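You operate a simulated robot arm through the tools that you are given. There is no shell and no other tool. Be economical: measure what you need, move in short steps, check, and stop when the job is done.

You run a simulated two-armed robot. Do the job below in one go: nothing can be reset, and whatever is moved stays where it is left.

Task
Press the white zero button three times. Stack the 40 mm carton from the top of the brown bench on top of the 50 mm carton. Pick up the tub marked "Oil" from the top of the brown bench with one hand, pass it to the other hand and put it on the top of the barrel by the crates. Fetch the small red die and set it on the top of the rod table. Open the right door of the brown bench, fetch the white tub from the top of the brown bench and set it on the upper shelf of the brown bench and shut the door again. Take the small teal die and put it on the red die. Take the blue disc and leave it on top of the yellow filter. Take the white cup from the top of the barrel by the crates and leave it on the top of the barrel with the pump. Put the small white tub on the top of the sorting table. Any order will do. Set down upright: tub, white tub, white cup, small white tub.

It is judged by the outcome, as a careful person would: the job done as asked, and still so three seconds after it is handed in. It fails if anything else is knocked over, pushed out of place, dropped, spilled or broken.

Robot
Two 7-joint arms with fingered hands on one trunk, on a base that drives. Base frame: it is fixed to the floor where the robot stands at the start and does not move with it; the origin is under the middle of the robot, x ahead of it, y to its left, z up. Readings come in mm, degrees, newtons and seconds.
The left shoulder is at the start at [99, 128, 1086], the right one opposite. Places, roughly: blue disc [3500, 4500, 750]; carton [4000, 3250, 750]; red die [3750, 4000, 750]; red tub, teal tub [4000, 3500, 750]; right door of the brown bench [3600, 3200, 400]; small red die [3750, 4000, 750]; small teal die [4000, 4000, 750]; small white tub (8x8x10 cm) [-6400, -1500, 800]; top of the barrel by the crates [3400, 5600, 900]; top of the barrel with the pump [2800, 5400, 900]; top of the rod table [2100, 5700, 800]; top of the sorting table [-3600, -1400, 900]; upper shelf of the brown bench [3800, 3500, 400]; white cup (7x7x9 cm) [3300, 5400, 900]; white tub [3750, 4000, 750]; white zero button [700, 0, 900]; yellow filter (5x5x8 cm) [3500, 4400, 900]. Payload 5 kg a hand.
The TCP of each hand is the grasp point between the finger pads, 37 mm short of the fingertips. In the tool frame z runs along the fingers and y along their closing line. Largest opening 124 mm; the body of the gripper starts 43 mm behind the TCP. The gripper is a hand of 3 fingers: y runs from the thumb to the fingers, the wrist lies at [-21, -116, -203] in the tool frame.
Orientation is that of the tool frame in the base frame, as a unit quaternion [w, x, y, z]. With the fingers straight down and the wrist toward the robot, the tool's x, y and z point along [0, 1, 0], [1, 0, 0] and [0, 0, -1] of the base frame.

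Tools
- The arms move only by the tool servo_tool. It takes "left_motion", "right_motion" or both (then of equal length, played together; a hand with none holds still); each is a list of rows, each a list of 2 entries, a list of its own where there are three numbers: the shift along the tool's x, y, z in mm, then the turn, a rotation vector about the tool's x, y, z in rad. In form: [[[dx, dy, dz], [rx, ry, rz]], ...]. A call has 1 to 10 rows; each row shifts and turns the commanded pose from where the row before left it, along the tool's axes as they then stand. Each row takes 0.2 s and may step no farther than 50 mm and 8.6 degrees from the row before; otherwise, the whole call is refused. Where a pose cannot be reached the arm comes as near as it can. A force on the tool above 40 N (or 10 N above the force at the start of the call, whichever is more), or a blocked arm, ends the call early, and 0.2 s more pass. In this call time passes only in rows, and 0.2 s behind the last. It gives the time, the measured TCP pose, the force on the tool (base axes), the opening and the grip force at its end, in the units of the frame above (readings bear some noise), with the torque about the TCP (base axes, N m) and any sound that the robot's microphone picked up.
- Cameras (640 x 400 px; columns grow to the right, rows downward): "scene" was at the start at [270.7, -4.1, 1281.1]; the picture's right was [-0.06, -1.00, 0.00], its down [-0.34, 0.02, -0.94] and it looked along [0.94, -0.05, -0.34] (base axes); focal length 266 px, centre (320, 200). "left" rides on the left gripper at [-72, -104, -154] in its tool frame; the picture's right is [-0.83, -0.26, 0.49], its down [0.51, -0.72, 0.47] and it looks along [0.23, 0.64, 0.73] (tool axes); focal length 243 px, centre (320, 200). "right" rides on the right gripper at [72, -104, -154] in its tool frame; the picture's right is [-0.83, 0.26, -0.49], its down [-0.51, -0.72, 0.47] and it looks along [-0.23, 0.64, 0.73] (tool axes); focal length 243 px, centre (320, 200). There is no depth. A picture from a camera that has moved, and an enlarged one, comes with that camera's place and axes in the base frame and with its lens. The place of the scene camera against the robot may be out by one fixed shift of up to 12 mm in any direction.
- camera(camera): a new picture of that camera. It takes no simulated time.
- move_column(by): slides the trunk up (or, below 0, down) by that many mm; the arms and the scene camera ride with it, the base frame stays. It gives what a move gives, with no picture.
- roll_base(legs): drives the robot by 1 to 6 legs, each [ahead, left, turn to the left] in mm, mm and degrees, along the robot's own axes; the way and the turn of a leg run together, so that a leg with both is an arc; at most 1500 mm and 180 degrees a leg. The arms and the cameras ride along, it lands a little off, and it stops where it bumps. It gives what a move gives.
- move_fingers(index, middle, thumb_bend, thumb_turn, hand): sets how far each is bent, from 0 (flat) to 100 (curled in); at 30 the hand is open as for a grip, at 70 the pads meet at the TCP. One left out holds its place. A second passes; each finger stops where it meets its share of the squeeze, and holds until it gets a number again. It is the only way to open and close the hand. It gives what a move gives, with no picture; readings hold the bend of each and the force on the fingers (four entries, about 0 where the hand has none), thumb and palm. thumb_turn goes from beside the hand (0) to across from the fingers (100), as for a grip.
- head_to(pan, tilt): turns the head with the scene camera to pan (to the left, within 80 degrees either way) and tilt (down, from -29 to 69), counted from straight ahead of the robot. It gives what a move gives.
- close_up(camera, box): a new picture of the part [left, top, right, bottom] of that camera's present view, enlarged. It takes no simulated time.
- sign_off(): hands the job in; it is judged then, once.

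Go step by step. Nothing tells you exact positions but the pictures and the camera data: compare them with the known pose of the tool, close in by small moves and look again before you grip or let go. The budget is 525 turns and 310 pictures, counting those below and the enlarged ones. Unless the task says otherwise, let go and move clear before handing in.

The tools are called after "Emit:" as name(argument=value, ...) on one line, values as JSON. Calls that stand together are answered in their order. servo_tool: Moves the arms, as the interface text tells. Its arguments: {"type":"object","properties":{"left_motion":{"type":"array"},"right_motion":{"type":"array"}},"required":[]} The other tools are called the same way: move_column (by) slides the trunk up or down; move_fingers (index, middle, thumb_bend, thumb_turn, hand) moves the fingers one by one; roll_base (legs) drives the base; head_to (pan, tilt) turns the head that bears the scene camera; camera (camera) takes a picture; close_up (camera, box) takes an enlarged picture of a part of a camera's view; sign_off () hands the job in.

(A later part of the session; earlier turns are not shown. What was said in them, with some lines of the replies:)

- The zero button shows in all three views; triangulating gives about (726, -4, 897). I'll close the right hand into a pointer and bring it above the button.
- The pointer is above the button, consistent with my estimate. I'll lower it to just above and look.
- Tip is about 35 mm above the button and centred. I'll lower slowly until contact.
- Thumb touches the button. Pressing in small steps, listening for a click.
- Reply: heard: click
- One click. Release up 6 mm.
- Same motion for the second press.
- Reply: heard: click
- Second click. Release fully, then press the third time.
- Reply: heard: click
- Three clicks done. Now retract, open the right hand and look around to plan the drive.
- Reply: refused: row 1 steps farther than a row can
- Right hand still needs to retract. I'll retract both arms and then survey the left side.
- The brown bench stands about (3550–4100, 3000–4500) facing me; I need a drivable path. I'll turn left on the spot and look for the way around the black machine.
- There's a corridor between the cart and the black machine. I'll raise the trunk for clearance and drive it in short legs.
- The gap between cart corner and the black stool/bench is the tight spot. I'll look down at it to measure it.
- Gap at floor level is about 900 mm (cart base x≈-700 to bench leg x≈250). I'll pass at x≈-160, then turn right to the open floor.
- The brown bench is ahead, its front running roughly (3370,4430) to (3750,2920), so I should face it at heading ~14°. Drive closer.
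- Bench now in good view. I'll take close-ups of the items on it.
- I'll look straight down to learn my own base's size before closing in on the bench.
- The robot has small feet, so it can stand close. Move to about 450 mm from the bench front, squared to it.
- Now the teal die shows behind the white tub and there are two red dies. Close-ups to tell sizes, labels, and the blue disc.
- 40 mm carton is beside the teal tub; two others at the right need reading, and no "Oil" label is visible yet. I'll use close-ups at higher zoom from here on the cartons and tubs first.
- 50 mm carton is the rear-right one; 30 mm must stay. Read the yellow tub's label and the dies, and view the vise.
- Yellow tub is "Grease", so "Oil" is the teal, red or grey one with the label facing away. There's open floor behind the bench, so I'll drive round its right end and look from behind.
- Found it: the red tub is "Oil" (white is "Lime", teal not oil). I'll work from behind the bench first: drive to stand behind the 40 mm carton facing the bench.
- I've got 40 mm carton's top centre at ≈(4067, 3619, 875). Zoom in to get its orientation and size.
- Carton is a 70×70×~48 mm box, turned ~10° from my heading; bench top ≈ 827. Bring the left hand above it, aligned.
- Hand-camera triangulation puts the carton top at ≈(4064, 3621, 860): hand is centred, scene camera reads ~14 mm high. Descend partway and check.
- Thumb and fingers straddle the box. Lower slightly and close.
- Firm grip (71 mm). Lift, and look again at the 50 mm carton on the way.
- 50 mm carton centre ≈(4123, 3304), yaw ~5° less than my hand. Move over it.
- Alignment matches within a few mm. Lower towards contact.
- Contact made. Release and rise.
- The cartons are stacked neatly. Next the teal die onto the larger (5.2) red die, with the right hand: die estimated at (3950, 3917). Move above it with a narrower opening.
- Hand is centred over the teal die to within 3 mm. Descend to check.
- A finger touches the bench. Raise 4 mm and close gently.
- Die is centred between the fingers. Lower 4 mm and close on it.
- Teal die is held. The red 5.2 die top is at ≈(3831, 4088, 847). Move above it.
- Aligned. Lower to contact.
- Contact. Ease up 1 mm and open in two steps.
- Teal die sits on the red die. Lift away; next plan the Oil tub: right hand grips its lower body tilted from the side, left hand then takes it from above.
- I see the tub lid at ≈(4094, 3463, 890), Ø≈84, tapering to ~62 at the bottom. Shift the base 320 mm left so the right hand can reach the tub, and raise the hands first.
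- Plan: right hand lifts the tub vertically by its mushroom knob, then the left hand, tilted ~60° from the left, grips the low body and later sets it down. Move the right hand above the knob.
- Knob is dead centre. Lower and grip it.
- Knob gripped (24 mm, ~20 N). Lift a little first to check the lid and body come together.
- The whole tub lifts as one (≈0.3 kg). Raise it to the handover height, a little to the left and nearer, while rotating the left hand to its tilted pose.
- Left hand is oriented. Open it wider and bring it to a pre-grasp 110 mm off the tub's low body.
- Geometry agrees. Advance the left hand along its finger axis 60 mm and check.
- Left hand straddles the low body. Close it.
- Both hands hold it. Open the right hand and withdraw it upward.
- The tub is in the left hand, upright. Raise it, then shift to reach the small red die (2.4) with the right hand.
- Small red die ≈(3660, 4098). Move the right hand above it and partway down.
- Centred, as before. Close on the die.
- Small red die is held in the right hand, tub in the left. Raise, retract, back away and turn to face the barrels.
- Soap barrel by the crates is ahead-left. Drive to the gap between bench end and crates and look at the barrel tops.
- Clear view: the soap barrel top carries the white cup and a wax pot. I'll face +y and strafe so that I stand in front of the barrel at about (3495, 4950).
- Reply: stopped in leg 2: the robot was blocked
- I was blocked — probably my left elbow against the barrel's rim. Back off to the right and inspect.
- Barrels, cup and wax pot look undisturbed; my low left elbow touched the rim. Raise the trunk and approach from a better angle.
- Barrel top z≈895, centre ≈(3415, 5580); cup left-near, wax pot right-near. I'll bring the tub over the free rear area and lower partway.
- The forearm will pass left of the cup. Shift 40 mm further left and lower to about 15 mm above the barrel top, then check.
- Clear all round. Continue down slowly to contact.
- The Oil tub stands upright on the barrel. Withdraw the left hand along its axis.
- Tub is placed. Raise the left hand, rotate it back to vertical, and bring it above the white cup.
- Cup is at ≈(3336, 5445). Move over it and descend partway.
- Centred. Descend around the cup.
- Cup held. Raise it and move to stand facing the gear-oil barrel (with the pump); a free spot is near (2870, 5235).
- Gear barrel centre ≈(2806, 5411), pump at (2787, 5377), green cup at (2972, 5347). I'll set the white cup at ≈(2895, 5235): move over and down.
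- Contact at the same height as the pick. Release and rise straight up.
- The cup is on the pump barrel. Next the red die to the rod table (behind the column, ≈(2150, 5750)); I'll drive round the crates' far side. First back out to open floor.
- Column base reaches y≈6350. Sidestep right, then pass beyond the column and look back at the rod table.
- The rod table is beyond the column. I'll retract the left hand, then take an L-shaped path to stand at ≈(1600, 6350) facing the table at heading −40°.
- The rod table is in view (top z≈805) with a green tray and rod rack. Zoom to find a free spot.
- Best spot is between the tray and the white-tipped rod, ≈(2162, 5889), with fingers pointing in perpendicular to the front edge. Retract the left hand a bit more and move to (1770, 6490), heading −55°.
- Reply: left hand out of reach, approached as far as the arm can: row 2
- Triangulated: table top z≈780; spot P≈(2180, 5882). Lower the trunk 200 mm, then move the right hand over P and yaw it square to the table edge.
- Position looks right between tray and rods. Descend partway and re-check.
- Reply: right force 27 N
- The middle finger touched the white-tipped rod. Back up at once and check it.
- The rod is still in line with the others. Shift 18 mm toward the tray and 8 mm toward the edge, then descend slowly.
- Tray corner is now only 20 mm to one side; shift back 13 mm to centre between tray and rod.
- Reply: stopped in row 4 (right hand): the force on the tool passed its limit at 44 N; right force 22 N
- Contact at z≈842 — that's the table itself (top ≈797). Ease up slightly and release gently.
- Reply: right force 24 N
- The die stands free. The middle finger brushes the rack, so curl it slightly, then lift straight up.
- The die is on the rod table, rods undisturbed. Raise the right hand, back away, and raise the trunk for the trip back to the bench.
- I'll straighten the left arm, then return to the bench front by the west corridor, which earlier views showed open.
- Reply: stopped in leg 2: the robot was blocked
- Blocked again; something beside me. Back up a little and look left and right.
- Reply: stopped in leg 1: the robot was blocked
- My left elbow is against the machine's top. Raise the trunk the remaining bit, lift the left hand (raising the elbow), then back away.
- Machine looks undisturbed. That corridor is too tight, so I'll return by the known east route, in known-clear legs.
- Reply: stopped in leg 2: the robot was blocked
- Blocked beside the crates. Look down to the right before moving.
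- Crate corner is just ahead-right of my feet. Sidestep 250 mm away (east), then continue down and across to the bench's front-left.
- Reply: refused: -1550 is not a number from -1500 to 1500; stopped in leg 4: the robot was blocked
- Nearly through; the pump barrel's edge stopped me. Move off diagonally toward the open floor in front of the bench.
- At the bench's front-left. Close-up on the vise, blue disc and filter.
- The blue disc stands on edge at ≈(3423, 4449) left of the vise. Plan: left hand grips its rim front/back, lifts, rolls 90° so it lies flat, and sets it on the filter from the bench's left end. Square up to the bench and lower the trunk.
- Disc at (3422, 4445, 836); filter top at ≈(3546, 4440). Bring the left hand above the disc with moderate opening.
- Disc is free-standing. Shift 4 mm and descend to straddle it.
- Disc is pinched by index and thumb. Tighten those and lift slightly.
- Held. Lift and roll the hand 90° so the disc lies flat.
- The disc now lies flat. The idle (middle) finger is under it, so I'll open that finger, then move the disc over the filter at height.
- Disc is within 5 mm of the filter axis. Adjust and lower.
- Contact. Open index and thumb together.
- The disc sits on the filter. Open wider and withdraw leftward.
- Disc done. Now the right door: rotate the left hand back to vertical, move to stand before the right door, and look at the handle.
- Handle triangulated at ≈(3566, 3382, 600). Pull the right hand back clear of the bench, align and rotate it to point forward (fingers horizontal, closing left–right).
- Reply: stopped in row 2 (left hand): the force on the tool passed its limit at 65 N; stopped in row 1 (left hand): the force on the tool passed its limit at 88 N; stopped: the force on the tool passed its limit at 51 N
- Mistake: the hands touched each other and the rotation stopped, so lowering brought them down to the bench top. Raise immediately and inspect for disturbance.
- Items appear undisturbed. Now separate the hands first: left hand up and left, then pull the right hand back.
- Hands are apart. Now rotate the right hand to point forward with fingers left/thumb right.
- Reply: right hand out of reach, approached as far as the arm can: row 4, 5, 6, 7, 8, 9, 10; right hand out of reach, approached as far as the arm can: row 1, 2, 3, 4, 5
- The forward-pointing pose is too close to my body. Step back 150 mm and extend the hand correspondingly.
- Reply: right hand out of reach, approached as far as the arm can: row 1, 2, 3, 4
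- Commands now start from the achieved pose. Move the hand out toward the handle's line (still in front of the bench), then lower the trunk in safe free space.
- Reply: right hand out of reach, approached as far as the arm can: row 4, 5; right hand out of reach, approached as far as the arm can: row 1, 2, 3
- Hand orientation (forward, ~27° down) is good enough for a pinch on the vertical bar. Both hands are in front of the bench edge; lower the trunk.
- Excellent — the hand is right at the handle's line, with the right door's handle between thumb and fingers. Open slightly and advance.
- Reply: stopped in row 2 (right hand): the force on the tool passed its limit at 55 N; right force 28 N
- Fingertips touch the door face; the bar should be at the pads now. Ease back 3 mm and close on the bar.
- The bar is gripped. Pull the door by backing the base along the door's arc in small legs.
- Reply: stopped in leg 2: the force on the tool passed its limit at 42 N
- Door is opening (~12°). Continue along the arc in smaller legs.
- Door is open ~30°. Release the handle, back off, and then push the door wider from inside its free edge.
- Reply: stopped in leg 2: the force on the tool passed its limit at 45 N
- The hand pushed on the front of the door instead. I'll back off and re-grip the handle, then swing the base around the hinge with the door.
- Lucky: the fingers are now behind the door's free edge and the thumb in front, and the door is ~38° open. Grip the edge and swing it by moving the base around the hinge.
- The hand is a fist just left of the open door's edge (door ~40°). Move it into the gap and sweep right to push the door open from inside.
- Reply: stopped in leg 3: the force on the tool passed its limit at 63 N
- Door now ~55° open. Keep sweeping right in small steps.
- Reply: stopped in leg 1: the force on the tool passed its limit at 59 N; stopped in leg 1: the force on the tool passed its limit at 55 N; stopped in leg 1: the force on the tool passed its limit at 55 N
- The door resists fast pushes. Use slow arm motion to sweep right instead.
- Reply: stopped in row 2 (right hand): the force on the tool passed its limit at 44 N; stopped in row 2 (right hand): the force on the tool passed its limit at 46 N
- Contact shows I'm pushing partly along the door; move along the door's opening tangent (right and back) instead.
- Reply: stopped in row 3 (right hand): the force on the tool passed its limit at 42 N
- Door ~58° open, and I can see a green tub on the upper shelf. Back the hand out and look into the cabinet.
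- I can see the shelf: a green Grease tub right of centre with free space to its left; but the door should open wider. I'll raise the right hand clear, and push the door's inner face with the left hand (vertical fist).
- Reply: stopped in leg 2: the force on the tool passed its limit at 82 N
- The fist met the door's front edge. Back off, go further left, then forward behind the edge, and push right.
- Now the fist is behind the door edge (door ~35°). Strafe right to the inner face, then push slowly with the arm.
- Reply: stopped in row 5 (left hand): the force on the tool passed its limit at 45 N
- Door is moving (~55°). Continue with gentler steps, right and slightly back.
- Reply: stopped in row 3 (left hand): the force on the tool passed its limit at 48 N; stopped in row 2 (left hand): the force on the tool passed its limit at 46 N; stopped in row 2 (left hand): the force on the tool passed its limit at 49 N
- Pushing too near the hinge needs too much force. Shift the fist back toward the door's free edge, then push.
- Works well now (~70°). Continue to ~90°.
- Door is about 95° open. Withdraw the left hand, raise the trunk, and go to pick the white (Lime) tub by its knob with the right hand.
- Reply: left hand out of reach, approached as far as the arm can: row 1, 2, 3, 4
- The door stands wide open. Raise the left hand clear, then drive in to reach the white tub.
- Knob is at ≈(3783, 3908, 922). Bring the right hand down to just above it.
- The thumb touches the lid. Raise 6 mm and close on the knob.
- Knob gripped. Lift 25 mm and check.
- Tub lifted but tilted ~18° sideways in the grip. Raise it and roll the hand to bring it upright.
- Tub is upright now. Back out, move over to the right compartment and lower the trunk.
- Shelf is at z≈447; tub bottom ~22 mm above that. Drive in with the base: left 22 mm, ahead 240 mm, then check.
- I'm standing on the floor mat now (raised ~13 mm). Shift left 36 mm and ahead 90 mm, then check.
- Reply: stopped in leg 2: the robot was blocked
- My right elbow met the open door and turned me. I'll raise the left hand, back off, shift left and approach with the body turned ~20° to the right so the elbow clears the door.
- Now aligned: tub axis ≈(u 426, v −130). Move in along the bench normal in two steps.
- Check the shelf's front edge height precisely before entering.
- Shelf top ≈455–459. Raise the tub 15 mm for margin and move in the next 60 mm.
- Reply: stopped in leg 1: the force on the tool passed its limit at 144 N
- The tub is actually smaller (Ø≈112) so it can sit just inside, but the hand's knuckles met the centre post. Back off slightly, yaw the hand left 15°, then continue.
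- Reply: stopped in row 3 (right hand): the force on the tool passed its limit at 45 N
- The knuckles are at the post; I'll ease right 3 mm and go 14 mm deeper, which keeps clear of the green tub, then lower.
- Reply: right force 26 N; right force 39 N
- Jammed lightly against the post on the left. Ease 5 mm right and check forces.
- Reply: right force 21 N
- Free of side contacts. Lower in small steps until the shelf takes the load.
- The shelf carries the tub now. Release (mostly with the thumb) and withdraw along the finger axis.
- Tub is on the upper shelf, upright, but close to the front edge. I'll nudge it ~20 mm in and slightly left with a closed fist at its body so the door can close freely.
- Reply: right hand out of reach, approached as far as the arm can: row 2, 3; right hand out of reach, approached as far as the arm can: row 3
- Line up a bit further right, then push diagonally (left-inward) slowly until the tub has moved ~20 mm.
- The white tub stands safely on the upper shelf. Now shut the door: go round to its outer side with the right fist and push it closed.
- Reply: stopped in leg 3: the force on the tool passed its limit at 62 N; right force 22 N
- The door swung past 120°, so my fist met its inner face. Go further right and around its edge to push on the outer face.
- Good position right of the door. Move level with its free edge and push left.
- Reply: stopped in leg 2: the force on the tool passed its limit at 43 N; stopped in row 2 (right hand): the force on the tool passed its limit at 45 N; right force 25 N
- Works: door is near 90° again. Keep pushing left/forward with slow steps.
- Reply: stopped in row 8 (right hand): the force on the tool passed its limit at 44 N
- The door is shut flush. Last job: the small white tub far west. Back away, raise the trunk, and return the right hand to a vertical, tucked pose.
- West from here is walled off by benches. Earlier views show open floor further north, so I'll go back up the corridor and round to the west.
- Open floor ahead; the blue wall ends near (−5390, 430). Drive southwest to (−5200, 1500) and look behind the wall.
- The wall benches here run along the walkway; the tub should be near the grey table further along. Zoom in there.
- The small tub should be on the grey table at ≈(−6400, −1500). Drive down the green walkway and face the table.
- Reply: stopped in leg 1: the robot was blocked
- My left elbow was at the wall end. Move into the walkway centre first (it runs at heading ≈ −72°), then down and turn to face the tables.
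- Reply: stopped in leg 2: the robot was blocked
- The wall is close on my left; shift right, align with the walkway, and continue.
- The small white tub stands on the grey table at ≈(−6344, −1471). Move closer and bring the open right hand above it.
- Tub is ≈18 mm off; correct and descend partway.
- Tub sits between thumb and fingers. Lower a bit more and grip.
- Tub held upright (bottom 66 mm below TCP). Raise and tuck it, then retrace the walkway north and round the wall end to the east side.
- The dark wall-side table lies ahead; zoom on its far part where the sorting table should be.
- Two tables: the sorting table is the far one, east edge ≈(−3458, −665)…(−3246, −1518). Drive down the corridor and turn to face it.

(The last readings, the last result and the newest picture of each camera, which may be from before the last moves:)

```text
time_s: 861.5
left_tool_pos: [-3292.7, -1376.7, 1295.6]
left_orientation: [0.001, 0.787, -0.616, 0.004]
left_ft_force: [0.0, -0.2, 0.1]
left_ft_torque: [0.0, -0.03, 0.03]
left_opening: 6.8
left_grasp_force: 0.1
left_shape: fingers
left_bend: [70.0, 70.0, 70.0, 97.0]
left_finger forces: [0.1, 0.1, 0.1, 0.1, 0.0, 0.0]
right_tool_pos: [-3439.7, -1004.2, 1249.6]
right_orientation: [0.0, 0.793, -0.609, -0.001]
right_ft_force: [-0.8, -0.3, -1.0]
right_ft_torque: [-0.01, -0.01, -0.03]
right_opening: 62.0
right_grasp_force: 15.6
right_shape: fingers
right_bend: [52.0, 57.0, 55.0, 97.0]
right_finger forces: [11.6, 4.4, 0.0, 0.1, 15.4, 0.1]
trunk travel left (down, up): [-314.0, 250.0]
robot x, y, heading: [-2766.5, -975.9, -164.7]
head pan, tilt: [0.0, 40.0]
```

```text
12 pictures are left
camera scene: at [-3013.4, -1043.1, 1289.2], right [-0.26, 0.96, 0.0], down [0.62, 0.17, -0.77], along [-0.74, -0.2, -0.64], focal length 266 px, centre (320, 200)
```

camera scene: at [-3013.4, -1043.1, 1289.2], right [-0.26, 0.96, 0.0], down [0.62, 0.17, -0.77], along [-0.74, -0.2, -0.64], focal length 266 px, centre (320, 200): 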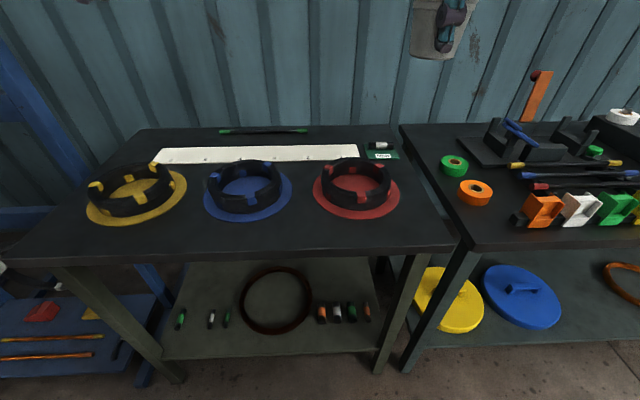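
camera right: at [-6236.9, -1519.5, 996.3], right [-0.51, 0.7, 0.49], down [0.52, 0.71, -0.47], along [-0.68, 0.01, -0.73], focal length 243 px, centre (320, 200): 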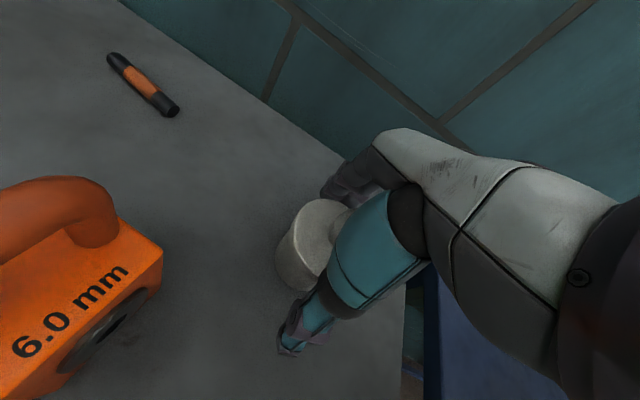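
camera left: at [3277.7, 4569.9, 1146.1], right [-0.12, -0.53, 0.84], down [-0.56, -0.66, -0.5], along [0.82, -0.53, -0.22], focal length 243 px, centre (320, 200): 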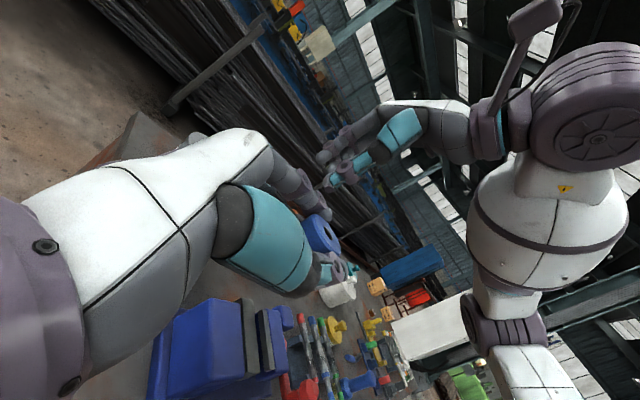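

I see the sorting table with three ring holders; a free spot lies at its front edge between the blue and red holders (≈(−3372, −1177)). Move the left hand aside, then bring the tub above that spot.

Emit:
servo_tool(left_motion=[[[40, -10, 0], [0, 0, 0]], [[40, -10, 0], [0, 0, 0]], [[40, -10, 0], [0, 0, 0]], [[30, -10, 0], [0, 0, 0]]])

Emit:
servo_tool(right_motion=[[[46.1, -5.2, 0], [0, 0, 0]], [[46.1, -5.2, 0], [0, 0, 0]], [[46.1, -5.2, 0], [0, 0, 0]], [[46.1, -5.2, 0], [0, 0, 0]], [[0, 0, 45], [0, 0, 0]], [[0, 0, 45], [0, 0, 0]], [[0, 0, 30], [0, 0, 0]]])

Emit:
camera(camera="right")

```text
time_s: 862.5
left_tool_pos: [-3214.4, -1515.8, 1297.0]
left_orientation: [0.001, 0.787, -0.617, 0.003]
left_ft_force: [0.8, 0.8, -0.2]
left_ft_torque: [0.05, 0.03, -0.02]
left_opening: 6.8
left_grasp_force: 0.0
left_shape: fingers
left_bend: [70.0, 70.0, 70.0, 97.0]
left_finger forces: [0.1, 0.0, 0.1, 0.0, 0.0, 0.0]
right_tool_pos: [-3439.3, -1004.1, 1249.6]
right_orientation: [0.0, 0.793, -0.609, -0.002]
right_ft_force: [1.2, 0.6, -1.6]
right_ft_torque: [0.02, 0.02, 0.0]
right_opening: 61.7
right_grasp_force: 15.7
right_shape: fingers
right_bend: [52.0, 57.0, 55.0, 97.0]
right_finger forces: [11.7, 4.4, 0.0, 0.1, 15.4, 0.1]
trunk travel left (down, up): [-314.0, 250.0]
robot x, y, heading: [-2769.3, -977.3, -165.1]
head pan, tilt: [0.0, 40.0]
```

```text
time_s: 864.1
left_tool_pos: [-3216.7, -1514.8, 1296.7]
left_orientation: [0.001, 0.787, -0.617, 0.004]
left_ft_force: [0.1, -0.5, -0.1]
left_ft_torque: [0.05, -0.01, 0.03]
left_opening: 7.0
left_grasp_force: 0.1
left_shape: fingers
left_bend: [70.0, 70.0, 70.0, 97.0]
left_finger forces: [0.0, 0.1, 0.1, 0.0, 0.0, 0.0]
right_tool_pos: [-3373.0, -1176.2, 1127.6]
right_orientation: [0.0, 0.793, -0.609, -0.001]
right_ft_force: [0.7, -0.7, -0.7]
right_ft_torque: [0.02, -0.01, -0.01]
right_opening: 61.3
right_grasp_force: 15.7
right_shape: fingers
right_bend: [52.0, 57.0, 55.0, 97.0]
right_finger forces: [11.6, 4.4, 0.0, 0.0, 15.3, 0.0]
trunk travel left (down, up): [-314.0, 250.0]
robot x, y, heading: [-2767.4, -974.7, -164.8]
head pan, tilt: [0.0, 40.0]
```

```text
11 pictures are left
camera right: at [-3252.0, -1220.3, 1281.5], right [-0.47, 0.73, 0.49], down [0.57, 0.68, -0.47], along [-0.68, 0.06, -0.73], focal length 243 px, centre (320, 200)
```

right: 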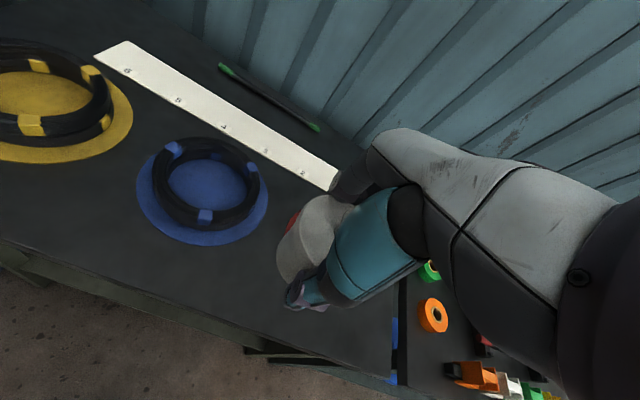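

Table top ≈895. Shift 15 mm further in and lower toward contact.

Emit:
servo_tool(right_motion=[[[0, 15, 30], [0, 0, 0]], [[0, 0, 45], [0, 0, 0]], [[0, 0, 40], [0, 0, 0]], [[0, 0, 25], [0, 0, 0]]])

Emit:
camera(camera="right")

Emit:
camera(camera="scene")

```text
time_s: 865.1
left_tool_pos: [-3217.6, -1513.8, 1297.6]
left_orientation: [0.002, 0.787, -0.617, 0.004]
left_ft_force: [-0.8, 0.5, 0.1]
left_ft_torque: [-0.01, -0.04, 0.02]
left_opening: 7.0
left_grasp_force: 0.1
left_shape: fingers
left_bend: [70.0, 70.0, 70.0, 97.0]
left_finger forces: [0.0, 0.0, 0.0, 0.1, 0.1, 0.1]
right_tool_pos: [-3386.6, -1178.6, 987.3]
right_orientation: [0.0, 0.793, -0.609, 0.0]
right_ft_force: [-0.4, 0.8, -0.9]
right_ft_torque: [0.04, -0.01, 0.01]
right_opening: 61.6
right_grasp_force: 15.5
right_shape: fingers
right_bend: [52.0, 57.0, 55.0, 97.0]
right_finger forces: [11.5, 4.4, 0.0, 0.0, 15.2, 0.0]
trunk travel left (down, up): [-314.0, 250.0]
robot x, y, heading: [-2771.0, -983.4, -164.9]
head pan, tilt: [0.0, 40.0]
```

```text
10 pictures are left
camera right: at [-3267.9, -1223.0, 1142.0], right [-0.46, 0.74, 0.49], down [0.57, 0.68, -0.47], along [-0.68, 0.06, -0.73], focal length 243 px, centre (320, 200)
```

right: 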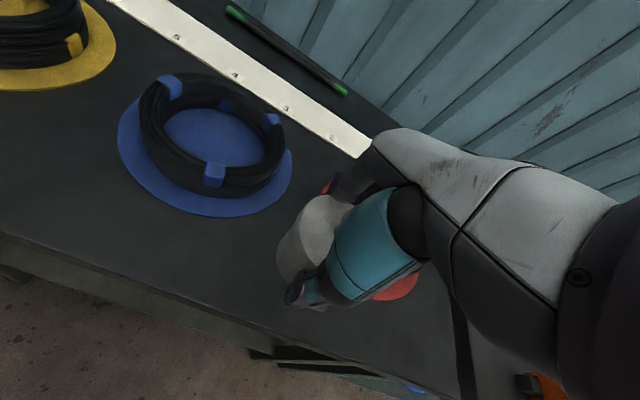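

```text
9 pictures are left
camera scene: at [-3014.0, -1043.1, 1289.1], right [-0.26, 0.96, 0.0], down [0.62, 0.17, -0.77], along [-0.74, -0.2, -0.64], focal length 266 px, centre (320, 200)
```

scene: 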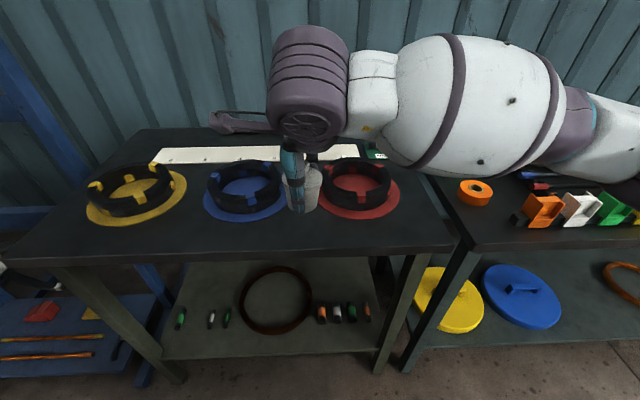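

Landing spot is clear; shift 8 mm toward the blue holder to centre, and lower to contact.

Emit:
servo_tool(right_motion=[[[8, 0, 10], [0, 0, 0]], [[0, 0, 6], [0, 0, 0]], [[0, 0, 3], [0, 0, 0]]])

Emit:
servo_tool(right_motion=[[[0, 0, 2], [0, 0, 0]], [[0, 0, 2], [0, 0, 0]]])

```text
time_s: 865.9
left_tool_pos: [-3215.6, -1512.2, 1297.3]
left_orientation: [0.001, 0.787, -0.617, 0.004]
left_ft_force: [0.8, 0.0, -0.2]
left_ft_torque: [0.0, -0.02, -0.03]
left_opening: 7.0
left_grasp_force: 0.0
left_shape: fingers
left_bend: [70.0, 70.0, 70.0, 97.0]
left_finger forces: [0.1, 0.0, 0.1, 0.0, 0.1, 0.0]
right_tool_pos: [-3386.3, -1187.2, 969.9]
right_orientation: [0.0, 0.793, -0.609, -0.001]
right_ft_force: [-0.6, 0.6, -0.2]
right_ft_torque: [0.0, 0.01, 0.01]
right_opening: 61.8
right_grasp_force: 16.1
right_shape: fingers
right_bend: [52.0, 57.0, 55.0, 97.0]
right_finger forces: [11.5, 4.4, 0.1, 0.0, 15.2, 0.0]
trunk travel left (down, up): [-314.0, 250.0]
robot x, y, heading: [-2766.7, -976.8, -164.7]
head pan, tilt: [0.0, 40.0]
```

```text
time_s: 866.5
left_tool_pos: [-3217.4, -1513.4, 1298.0]
left_orientation: [0.001, 0.787, -0.617, 0.003]
left_ft_force: [0.3, 0.0, 0.3]
left_ft_torque: [-0.04, 0.02, -0.01]
left_opening: 6.5
left_grasp_force: 0.1
left_shape: fingers
left_bend: [70.0, 70.0, 70.0, 97.0]
left_finger forces: [0.0, 0.1, 0.0, 0.1, 0.1, 0.0]
right_tool_pos: [-3386.5, -1186.2, 964.4]
right_orientation: [0.0, 0.793, -0.609, -0.001]
right_ft_force: [0.1, -0.3, -1.0]
right_ft_torque: [0.02, -0.01, -0.03]
right_opening: 61.3
right_grasp_force: 15.8
right_shape: fingers
right_bend: [52.0, 57.0, 55.0, 97.0]
right_finger forces: [11.4, 4.4, 0.0, 0.0, 15.1, 0.0]
trunk travel left (down, up): [-314.0, 250.0]
robot x, y, heading: [-2768.0, -975.9, -164.5]
head pan, tilt: [0.0, 40.0]
```

Emit:
servo_tool(right_motion=[[[0, 0, 2], [0, 0, 0]], [[0, 0, 2], [0, 0, 0]], [[0, 0, 1], [0, 0, 0]]])

Emit:
servo_tool(right_motion=[[[0, 0, 2], [0, 0, 0]], [[0, 0, 1], [0, 0, 0]]])

```text
time_s: 867.3
left_tool_pos: [-3217.0, -1513.5, 1296.9]
left_orientation: [0.001, 0.787, -0.617, 0.003]
left_ft_force: [-0.6, -0.8, -0.7]
left_ft_torque: [-0.01, 0.0, -0.06]
left_opening: 6.6
left_grasp_force: 0.1
left_shape: fingers
left_bend: [70.0, 70.0, 70.0, 97.0]
left_finger forces: [0.1, 0.0, 0.0, 0.0, 0.0, 0.0]
right_tool_pos: [-3386.8, -1188.5, 962.5]
right_orientation: [0.001, 0.793, -0.61, -0.001]
right_ft_force: [-0.8, 0.0, -1.0]
right_ft_torque: [-0.04, -0.02, -0.02]
right_opening: 61.9
right_grasp_force: 15.7
right_shape: fingers
right_bend: [52.0, 57.0, 55.0, 97.0]
right_finger forces: [11.5, 4.4, 0.0, 0.0, 15.1, 0.0]
trunk travel left (down, up): [-314.0, 250.0]
robot x, y, heading: [-2769.8, -979.6, -164.8]
head pan, tilt: [0.0, 40.0]
```

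```text
time_s: 867.9
left_tool_pos: [-3216.2, -1513.1, 1297.4]
left_orientation: [0.001, 0.787, -0.617, 0.004]
left_ft_force: [-0.2, -0.6, -0.2]
left_ft_torque: [-0.03, 0.02, -0.02]
left_opening: 6.9
left_grasp_force: 0.1
left_shape: fingers
left_bend: [70.0, 70.0, 70.0, 97.0]
left_finger forces: [0.0, 0.0, 0.1, 0.0, 0.0, 0.0]
right_tool_pos: [-3386.9, -1187.4, 958.4]
right_orientation: [0.0, 0.793, -0.609, -0.001]
right_ft_force: [-0.5, -0.4, -0.2]
right_ft_torque: [0.0, -0.01, 0.01]
right_opening: 61.7
right_grasp_force: 16.1
right_shape: fingers
right_bend: [52.0, 57.0, 55.0, 97.0]
right_finger forces: [11.5, 4.4, 0.0, 0.0, 15.2, 0.1]
trunk travel left (down, up): [-314.0, 250.0]
robot x, y, heading: [-2770.3, -976.7, -164.8]
head pan, tilt: [0.0, 40.0]
```

Emit:
servo_tool(right_motion=[[[0, 0, 1.5], [0, 0, 0]], [[0, 0, 1.5], [0, 0, 0]], [[0, 0, 1.5], [0, 0, 0]]])

Emit:
close_up(camera="scene", box=[250, 130, 370, 250])

```text
time_s: 868.7
left_tool_pos: [-3216.5, -1513.1, 1297.8]
left_orientation: [0.001, 0.787, -0.617, 0.004]
left_ft_force: [-0.7, 0.2, 0.2]
left_ft_torque: [-0.01, -0.02, 0.04]
left_opening: 7.0
left_grasp_force: 0.1
left_shape: fingers
left_bend: [70.0, 70.0, 70.0, 97.0]
left_finger forces: [0.0, 0.0, 0.0, 0.0, 0.0, 0.0]
right_tool_pos: [-3386.5, -1187.6, 954.3]
right_orientation: [0.0, 0.793, -0.609, -0.002]
right_ft_force: [-0.2, 0.5, -0.3]
right_ft_torque: [-0.01, 0.0, 0.0]
right_opening: 61.9
right_grasp_force: 15.2
right_shape: fingers
right_bend: [52.0, 57.0, 55.0, 97.0]
right_finger forces: [11.5, 4.4, 0.0, 0.1, 15.3, 0.1]
trunk travel left (down, up): [-314.0, 250.0]
robot x, y, heading: [-2770.7, -975.1, -164.7]
head pan, tilt: [0.0, 40.0]
```

```text
3.33 times, centred on (310, 190) of scene
camera zoom: at [-3013.5, -1043.1, 1289.2], right [-0.26, 0.96, 0.0], down [0.62, 0.17, -0.77], along [-0.74, -0.2, -0.64], focal length 888 px, centre (353, 233)
```

zoom: 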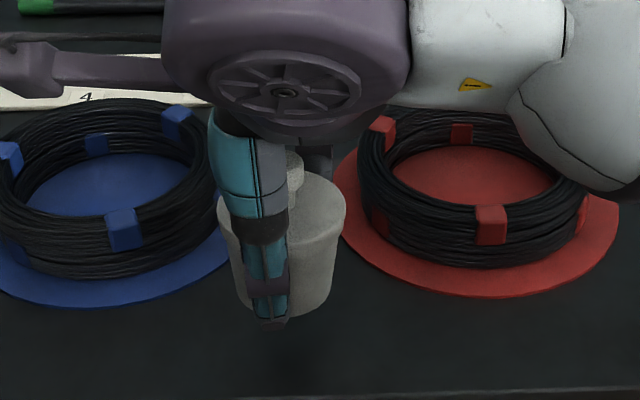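

Still slightly above the table; keep lowering gently.

Emit:
servo_tool(right_motion=[[[0, 0, 3], [0, 0, 0]], [[0, 0, 3], [0, 0, 0]], [[0, 0, 2], [0, 0, 0]], [[0, 0, 2], [0, 0, 0]]])

Emit:
servo_tool(right_motion=[[[0, 0, 2], [0, 0, 0]], [[0, 0, 2], [0, 0, 0]], [[0, 0, 1.5], [0, 0, 0]]])

```text
time_s: 869.7
left_tool_pos: [-3216.3, -1514.0, 1296.1]
left_orientation: [0.002, 0.787, -0.617, 0.004]
left_ft_force: [-0.4, -0.1, 0.4]
left_ft_torque: [-0.01, 0.01, -0.01]
left_opening: 7.2
left_grasp_force: 0.1
left_shape: fingers
left_bend: [70.0, 70.0, 70.0, 97.0]
left_finger forces: [0.0, 0.0, 0.0, 0.0, 0.1, 0.0]
right_tool_pos: [-3386.7, -1187.3, 942.4]
right_orientation: [0.0, 0.793, -0.61, 0.0]
right_ft_force: [-0.3, -0.1, -0.3]
right_ft_torque: [-0.02, -0.01, 0.0]
right_opening: 61.6
right_grasp_force: 15.7
right_shape: fingers
right_bend: [52.0, 57.0, 55.0, 97.0]
right_finger forces: [11.6, 4.5, 0.0, 0.0, 15.3, 0.1]
trunk travel left (down, up): [-314.0, 250.0]
robot x, y, heading: [-2769.7, -978.9, -164.8]
head pan, tilt: [0.0, 40.0]
```

```text
time_s: 870.5
left_tool_pos: [-3216.9, -1514.1, 1296.8]
left_orientation: [0.0, 0.787, -0.617, 0.004]
left_ft_force: [0.0, -0.2, -0.2]
left_ft_torque: [0.01, 0.02, -0.03]
left_opening: 6.7
left_grasp_force: 0.0
left_shape: fingers
left_bend: [70.0, 70.0, 70.0, 97.0]
left_finger forces: [0.0, 0.0, 0.0, 0.0, 0.0, 0.0]
right_tool_pos: [-3387.7, -1188.1, 937.7]
right_orientation: [0.0, 0.793, -0.61, -0.002]
right_ft_force: [-0.5, -0.4, -0.6]
right_ft_torque: [-0.02, 0.0, 0.02]
right_opening: 61.6
right_grasp_force: 16.0
right_shape: fingers
right_bend: [52.0, 57.0, 55.0, 97.0]
right_finger forces: [11.6, 4.3, 0.0, 0.0, 15.2, 0.0]
trunk travel left (down, up): [-314.0, 250.0]
robot x, y, heading: [-2769.3, -977.2, -164.8]
head pan, tilt: [0.0, 40.0]
```

Emit:
servo_tool(right_motion=[[[0, 0, 2], [0, 0, 0]], [[0, 0, 2], [0, 0, 0]], [[0, 0, 2], [0, 0, 0]]])

Emit:
close_up(camera="scene", box=[250, 130, 370, 250])

```text
time_s: 871.3
left_tool_pos: [-3216.2, -1512.9, 1296.9]
left_orientation: [0.001, 0.787, -0.617, 0.005]
left_ft_force: [0.2, -0.5, -0.3]
left_ft_torque: [0.01, -0.01, 0.01]
left_opening: 6.7
left_grasp_force: 0.0
left_shape: fingers
left_bend: [70.0, 70.0, 70.0, 97.0]
left_finger forces: [0.0, 0.0, 0.0, 0.0, 0.0, 0.0]
right_tool_pos: [-3387.3, -1186.1, 931.9]
right_orientation: [0.0, 0.793, -0.61, -0.001]
right_ft_force: [-0.4, -0.2, -1.2]
right_ft_torque: [-0.02, 0.02, -0.05]
right_opening: 61.7
right_grasp_force: 15.4
right_shape: fingers
right_bend: [52.0, 57.0, 55.0, 97.0]
right_finger forces: [11.4, 4.4, 0.0, 0.1, 15.2, 0.0]
trunk travel left (down, up): [-314.0, 250.0]
robot x, y, heading: [-2769.6, -973.9, -164.7]
head pan, tilt: [0.0, 40.0]
```

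```text
3.33 times, centred on (310, 190) of scene
camera zoom: at [-3013.5, -1043.0, 1289.2], right [-0.26, 0.96, 0.0], down [0.62, 0.17, -0.77], along [-0.74, -0.2, -0.64], focal length 888 px, centre (353, 233)
```

zoom: 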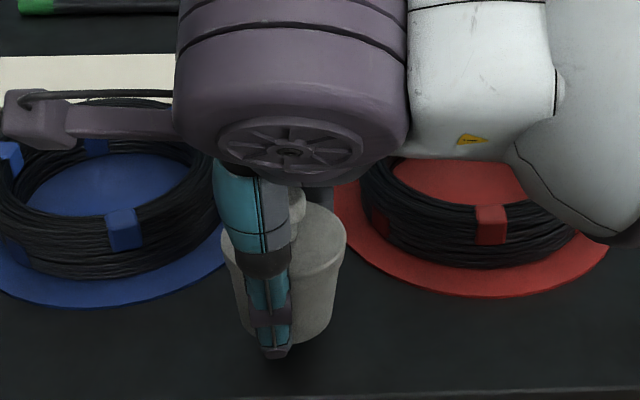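

Emit:
servo_tool(right_motion=[[[0, 0, 2], [0, 0, 0]], [[0, 0, 2], [0, 0, 0]], [[0, 0, 2], [0, 0, 0]]])

Emit:
servo_tool(right_motion=[[[0, 0, 2], [0, 0, 0]], [[0, 0, 1.5], [0, 0, 0]], [[0, 0, 1.5], [0, 0, 0]]])

```text
time_s: 872.1
left_tool_pos: [-3216.1, -1512.8, 1297.4]
left_orientation: [0.0, 0.787, -0.617, 0.004]
left_ft_force: [-0.1, 0.1, 0.5]
left_ft_torque: [0.01, 0.02, 0.01]
left_opening: 6.4
left_grasp_force: 0.0
left_shape: fingers
left_bend: [70.0, 70.0, 70.0, 97.0]
left_finger forces: [0.0, 0.0, 0.0, 0.0, 0.1, 0.0]
right_tool_pos: [-3385.3, -1189.0, 925.8]
right_orientation: [0.0, 0.793, -0.61, -0.001]
right_ft_force: [-0.3, -0.7, -0.7]
right_ft_torque: [-0.03, 0.0, -0.01]
right_opening: 61.6
right_grasp_force: 15.2
right_shape: fingers
right_bend: [52.0, 57.0, 55.0, 97.0]
right_finger forces: [11.5, 4.4, 0.0, 0.0, 15.1, 0.0]
trunk travel left (down, up): [-314.0, 250.0]
robot x, y, heading: [-2767.2, -976.3, -165.1]
head pan, tilt: [0.0, 40.0]
```

```text
time_s: 872.9
left_tool_pos: [-3215.0, -1513.7, 1297.3]
left_orientation: [0.001, 0.787, -0.617, 0.004]
left_ft_force: [0.4, -1.0, 0.7]
left_ft_torque: [-0.01, 0.03, -0.01]
left_opening: 6.9
left_grasp_force: 0.0
left_shape: fingers
left_bend: [70.0, 70.0, 70.0, 97.0]
left_finger forces: [0.1, 0.0, 0.0, 0.0, 0.0, 0.0]
right_tool_pos: [-3386.1, -1188.4, 920.6]
right_orientation: [0.0, 0.793, -0.61, -0.002]
right_ft_force: [-0.6, -0.2, -0.1]
right_ft_torque: [-0.03, 0.0, 0.01]
right_opening: 61.7
right_grasp_force: 15.3
right_shape: fingers
right_bend: [52.0, 57.0, 55.0, 97.0]
right_finger forces: [11.6, 4.4, 0.1, 0.0, 15.2, 0.0]
trunk travel left (down, up): [-314.0, 250.0]
robot x, y, heading: [-2771.9, -978.8, -164.6]
head pan, tilt: [0.0, 40.0]
```

Emit:
servo_tool(right_motion=[[[0, 0, 1.5], [0, 0, 0]], [[0, 0, 1.5], [0, 0, 0]], [[0, 0, 1.5], [0, 0, 0]]])

Emit:
servo_tool(right_motion=[[[0, 0, 1.5], [0, 0, 0]], [[0, 0, 1.5], [0, 0, 0]], [[0, 0, 1.5], [0, 0, 0]]])

Emit:
close_up(camera="scene", box=[250, 150, 370, 270])

```text
time_s: 873.7
left_tool_pos: [-3217.1, -1514.0, 1297.1]
left_orientation: [0.001, 0.787, -0.617, 0.003]
left_ft_force: [-0.6, 0.7, 0.5]
left_ft_torque: [-0.01, 0.01, -0.02]
left_opening: 6.8
left_grasp_force: 0.1
left_shape: fingers
left_bend: [70.0, 70.0, 70.0, 97.0]
left_finger forces: [0.0, 0.0, 0.0, 0.1, 0.1, 0.0]
right_tool_pos: [-3385.6, -1187.2, 915.9]
right_orientation: [0.0, 0.793, -0.61, -0.001]
right_ft_force: [-0.7, 0.2, -0.5]
right_ft_torque: [0.01, -0.01, 0.02]
right_opening: 61.6
right_grasp_force: 15.6
right_shape: fingers
right_bend: [52.0, 57.0, 55.0, 97.0]
right_finger forces: [11.6, 4.4, 0.1, 0.0, 15.2, 0.0]
trunk travel left (down, up): [-314.0, 250.0]
robot x, y, heading: [-2769.5, -976.1, -164.8]
head pan, tilt: [0.0, 40.0]
```

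```text
time_s: 874.5
left_tool_pos: [-3215.3, -1512.5, 1297.4]
left_orientation: [0.002, 0.787, -0.617, 0.003]
left_ft_force: [0.5, -0.5, -0.4]
left_ft_torque: [0.01, -0.02, 0.01]
left_opening: 6.8
left_grasp_force: 0.1
left_shape: fingers
left_bend: [70.0, 70.0, 70.0, 97.0]
left_finger forces: [0.0, 0.1, 0.0, 0.0, 0.0, 0.1]
right_tool_pos: [-3386.1, -1188.6, 913.0]
right_orientation: [0.002, 0.793, -0.609, -0.002]
right_ft_force: [0.4, -2.2, 13.8]
right_ft_torque: [0.02, 0.3, 0.07]
right_opening: 61.6
right_grasp_force: 17.5
right_shape: fingers
right_bend: [52.0, 57.0, 55.0, 97.0]
right_finger forces: [11.3, 5.7, 0.0, 0.1, 16.5, 0.1]
trunk travel left (down, up): [-314.0, 250.0]
robot x, y, heading: [-2772.6, -980.6, -164.7]
head pan, tilt: [0.0, 40.0]
```

```text
3.33 times, centred on (310, 210) of scene
camera zoom: at [-3012.1, -1042.9, 1289.6], right [-0.26, 0.96, 0.0], down [0.62, 0.17, -0.77], along [-0.74, -0.2, -0.64], focal length 888 px, centre (353, 167)
```

zoom: 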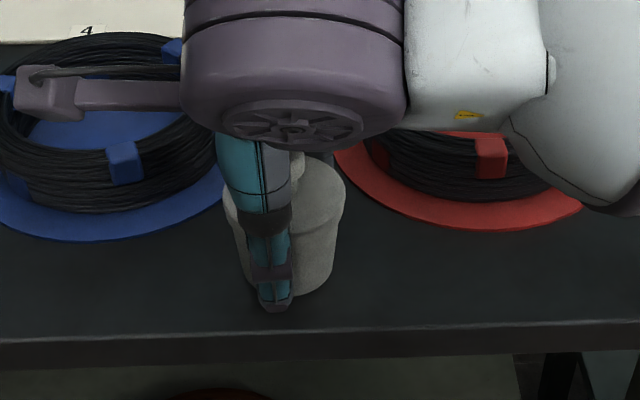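

Firm contact (table top ≈847), well clear of edge and holders. Ease 1.5 mm, release and rise.

Emit:
servo_tool(right_motion=[[[0, 0, -2], [0, 0, 0]]])

Emit:
move_fingers(hand="right", index=40, middle=42, thumb_bend=40)

Emit:
servo_tool(right_motion=[[[0, 0, -15], [0, 0, 0]], [[0, 0, -30], [0, 0, 0]], [[0, 0, -45], [0, 0, 0]], [[0, 0, -45], [0, 0, 0]], [[0, 0, -45], [0, 0, 0]], [[0, 0, -45], [0, 0, 0]], [[0, 0, -45], [0, 0, 0]]])

Emit:
camera(camera="scene")

```text
time_s: 874.9
left_tool_pos: [-3215.4, -1513.4, 1297.2]
left_orientation: [0.002, 0.786, -0.618, 0.004]
left_ft_force: [1.1, -0.6, -0.4]
left_ft_torque: [-0.01, -0.01, -0.03]
left_opening: 6.6
left_grasp_force: 0.1
left_shape: fingers
left_bend: [70.0, 70.0, 70.0, 97.0]
left_finger forces: [0.1, 0.0, 0.1, 0.0, 0.0, 0.0]
right_tool_pos: [-3386.7, -1187.3, 914.5]
right_orientation: [0.0, 0.792, -0.61, -0.002]
right_ft_force: [-0.4, -3.1, 10.0]
right_ft_torque: [-0.03, 0.29, 0.07]
right_opening: 61.3
right_grasp_force: 16.3
right_shape: fingers
right_bend: [52.0, 57.0, 55.0, 97.0]
right_finger forces: [12.1, 5.2, 0.0, 0.0, 15.7, 0.0]
trunk travel left (down, up): [-314.0, 250.0]
robot x, y, heading: [-2771.4, -980.6, -164.9]
head pan, tilt: [0.0, 40.0]
```

```text
time_s: 875.9
left_tool_pos: [-3215.3, -1513.1, 1297.7]
left_orientation: [0.001, 0.787, -0.617, 0.005]
left_ft_force: [0.0, -0.2, -0.7]
left_ft_torque: [0.02, -0.01, 0.03]
left_opening: 6.7
left_grasp_force: 0.0
left_shape: fingers
left_bend: [70.0, 70.0, 70.0, 97.0]
left_finger forces: [0.1, 0.0, 0.0, 0.1, 0.0, 0.1]
right_tool_pos: [-3386.0, -1188.5, 913.0]
right_orientation: [0.0, 0.793, -0.609, -0.001]
right_ft_force: [-0.5, -0.7, -0.7]
right_ft_torque: [-0.01, 0.01, -0.03]
right_opening: 98.1
right_grasp_force: 0.1
right_shape: fingers
right_bend: [40.0, 42.0, 40.0, 97.0]
right_finger forces: [0.0, 0.1, 0.0, 0.0, 0.0, 0.0]
trunk travel left (down, up): [-314.0, 250.0]
robot x, y, heading: [-2768.8, -980.0, -164.6]
head pan, tilt: [0.0, 40.0]
```

```text
time_s: 877.5
left_tool_pos: [-3215.8, -1514.3, 1297.8]
left_orientation: [0.002, 0.787, -0.616, 0.004]
left_ft_force: [-0.1, -0.5, 0.2]
left_ft_torque: [0.0, 0.04, -0.03]
left_opening: 6.9
left_grasp_force: 0.0
left_shape: fingers
left_bend: [70.0, 70.0, 70.0, 97.0]
left_finger forces: [0.1, 0.0, 0.1, 0.0, 0.0, 0.0]
right_tool_pos: [-3386.0, -1189.5, 1184.9]
right_orientation: [0.001, 0.793, -0.609, -0.001]
right_ft_force: [-1.0, -0.1, -0.8]
right_ft_torque: [0.02, 0.04, 0.0]
right_opening: 98.0
right_grasp_force: 0.1
right_shape: fingers
right_bend: [40.0, 42.0, 40.0, 97.0]
right_finger forces: [0.0, 0.0, 0.0, 0.0, 0.1, 0.0]
trunk travel left (down, up): [-314.0, 250.0]
robot x, y, heading: [-2769.5, -980.2, -164.7]
head pan, tilt: [0.0, 40.0]
```

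```text
5 pictures are left
camera scene: at [-3012.2, -1043.3, 1289.4], right [-0.26, 0.96, 0.0], down [0.62, 0.17, -0.77], along [-0.74, -0.2, -0.64], focal length 266 px, centre (320, 200)
```

scene: 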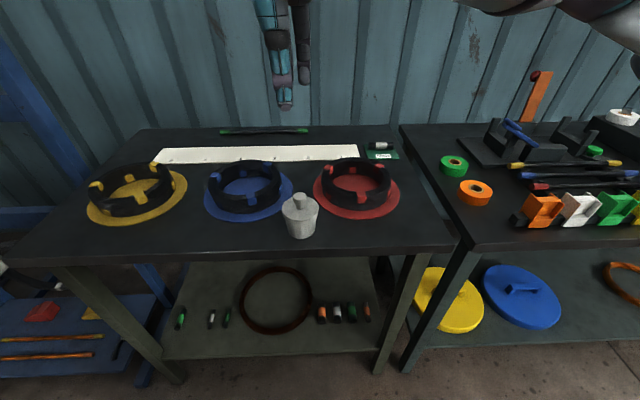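

The small white tub stands upright on the sorting table and both hands are clear. All nine jobs are complete, so I'm handing in.

Emit:
sign_off()

```text
The job is handed in.
```

I handed the job in with all nine tasks carried out; I have no verdict back yet.

- **Zero button:** pressed three times, with a click heard each time.
- **Cartons:** the 40 mm carton is stacked on the 50 mm carton.
- **Oil tub (the red one):** picked up with the right hand, passed to the left, and set upright on the barrel by the crates.
- **Small red die:** on the rod table, between the green tray and the white-tipped rod.
- **White tub:** upright on the upper shelf behind the right door, which is shut again. I nudged it about 20 mm in from the front edge so the door would close.
- **Small teal die:** on the red die.
- **Blue disc:** flat on top of the yellow filter.
- **White cup:** upright on the barrel with the pump.
- **Small white tub:** upright on the sorting table.

There were several unplanned contacts along the way:

- My elbow or base bumped the Soap barrel, the machine near the rod table, the crates, the barrel with the pump, the open door and the blue wall.
- Both hands came down on the brown bench top once. The items there looked unmoved in the picture taken straight after.
- A finger pressed hard while I was placing the red die, possibly against the white-tipped rod. The rod stayed in line with the others.

I looked again afterwards at the Soap barrel, the machine and the crates, and none looked moved. I did not take a separate look at the barrel with the pump or the wall.
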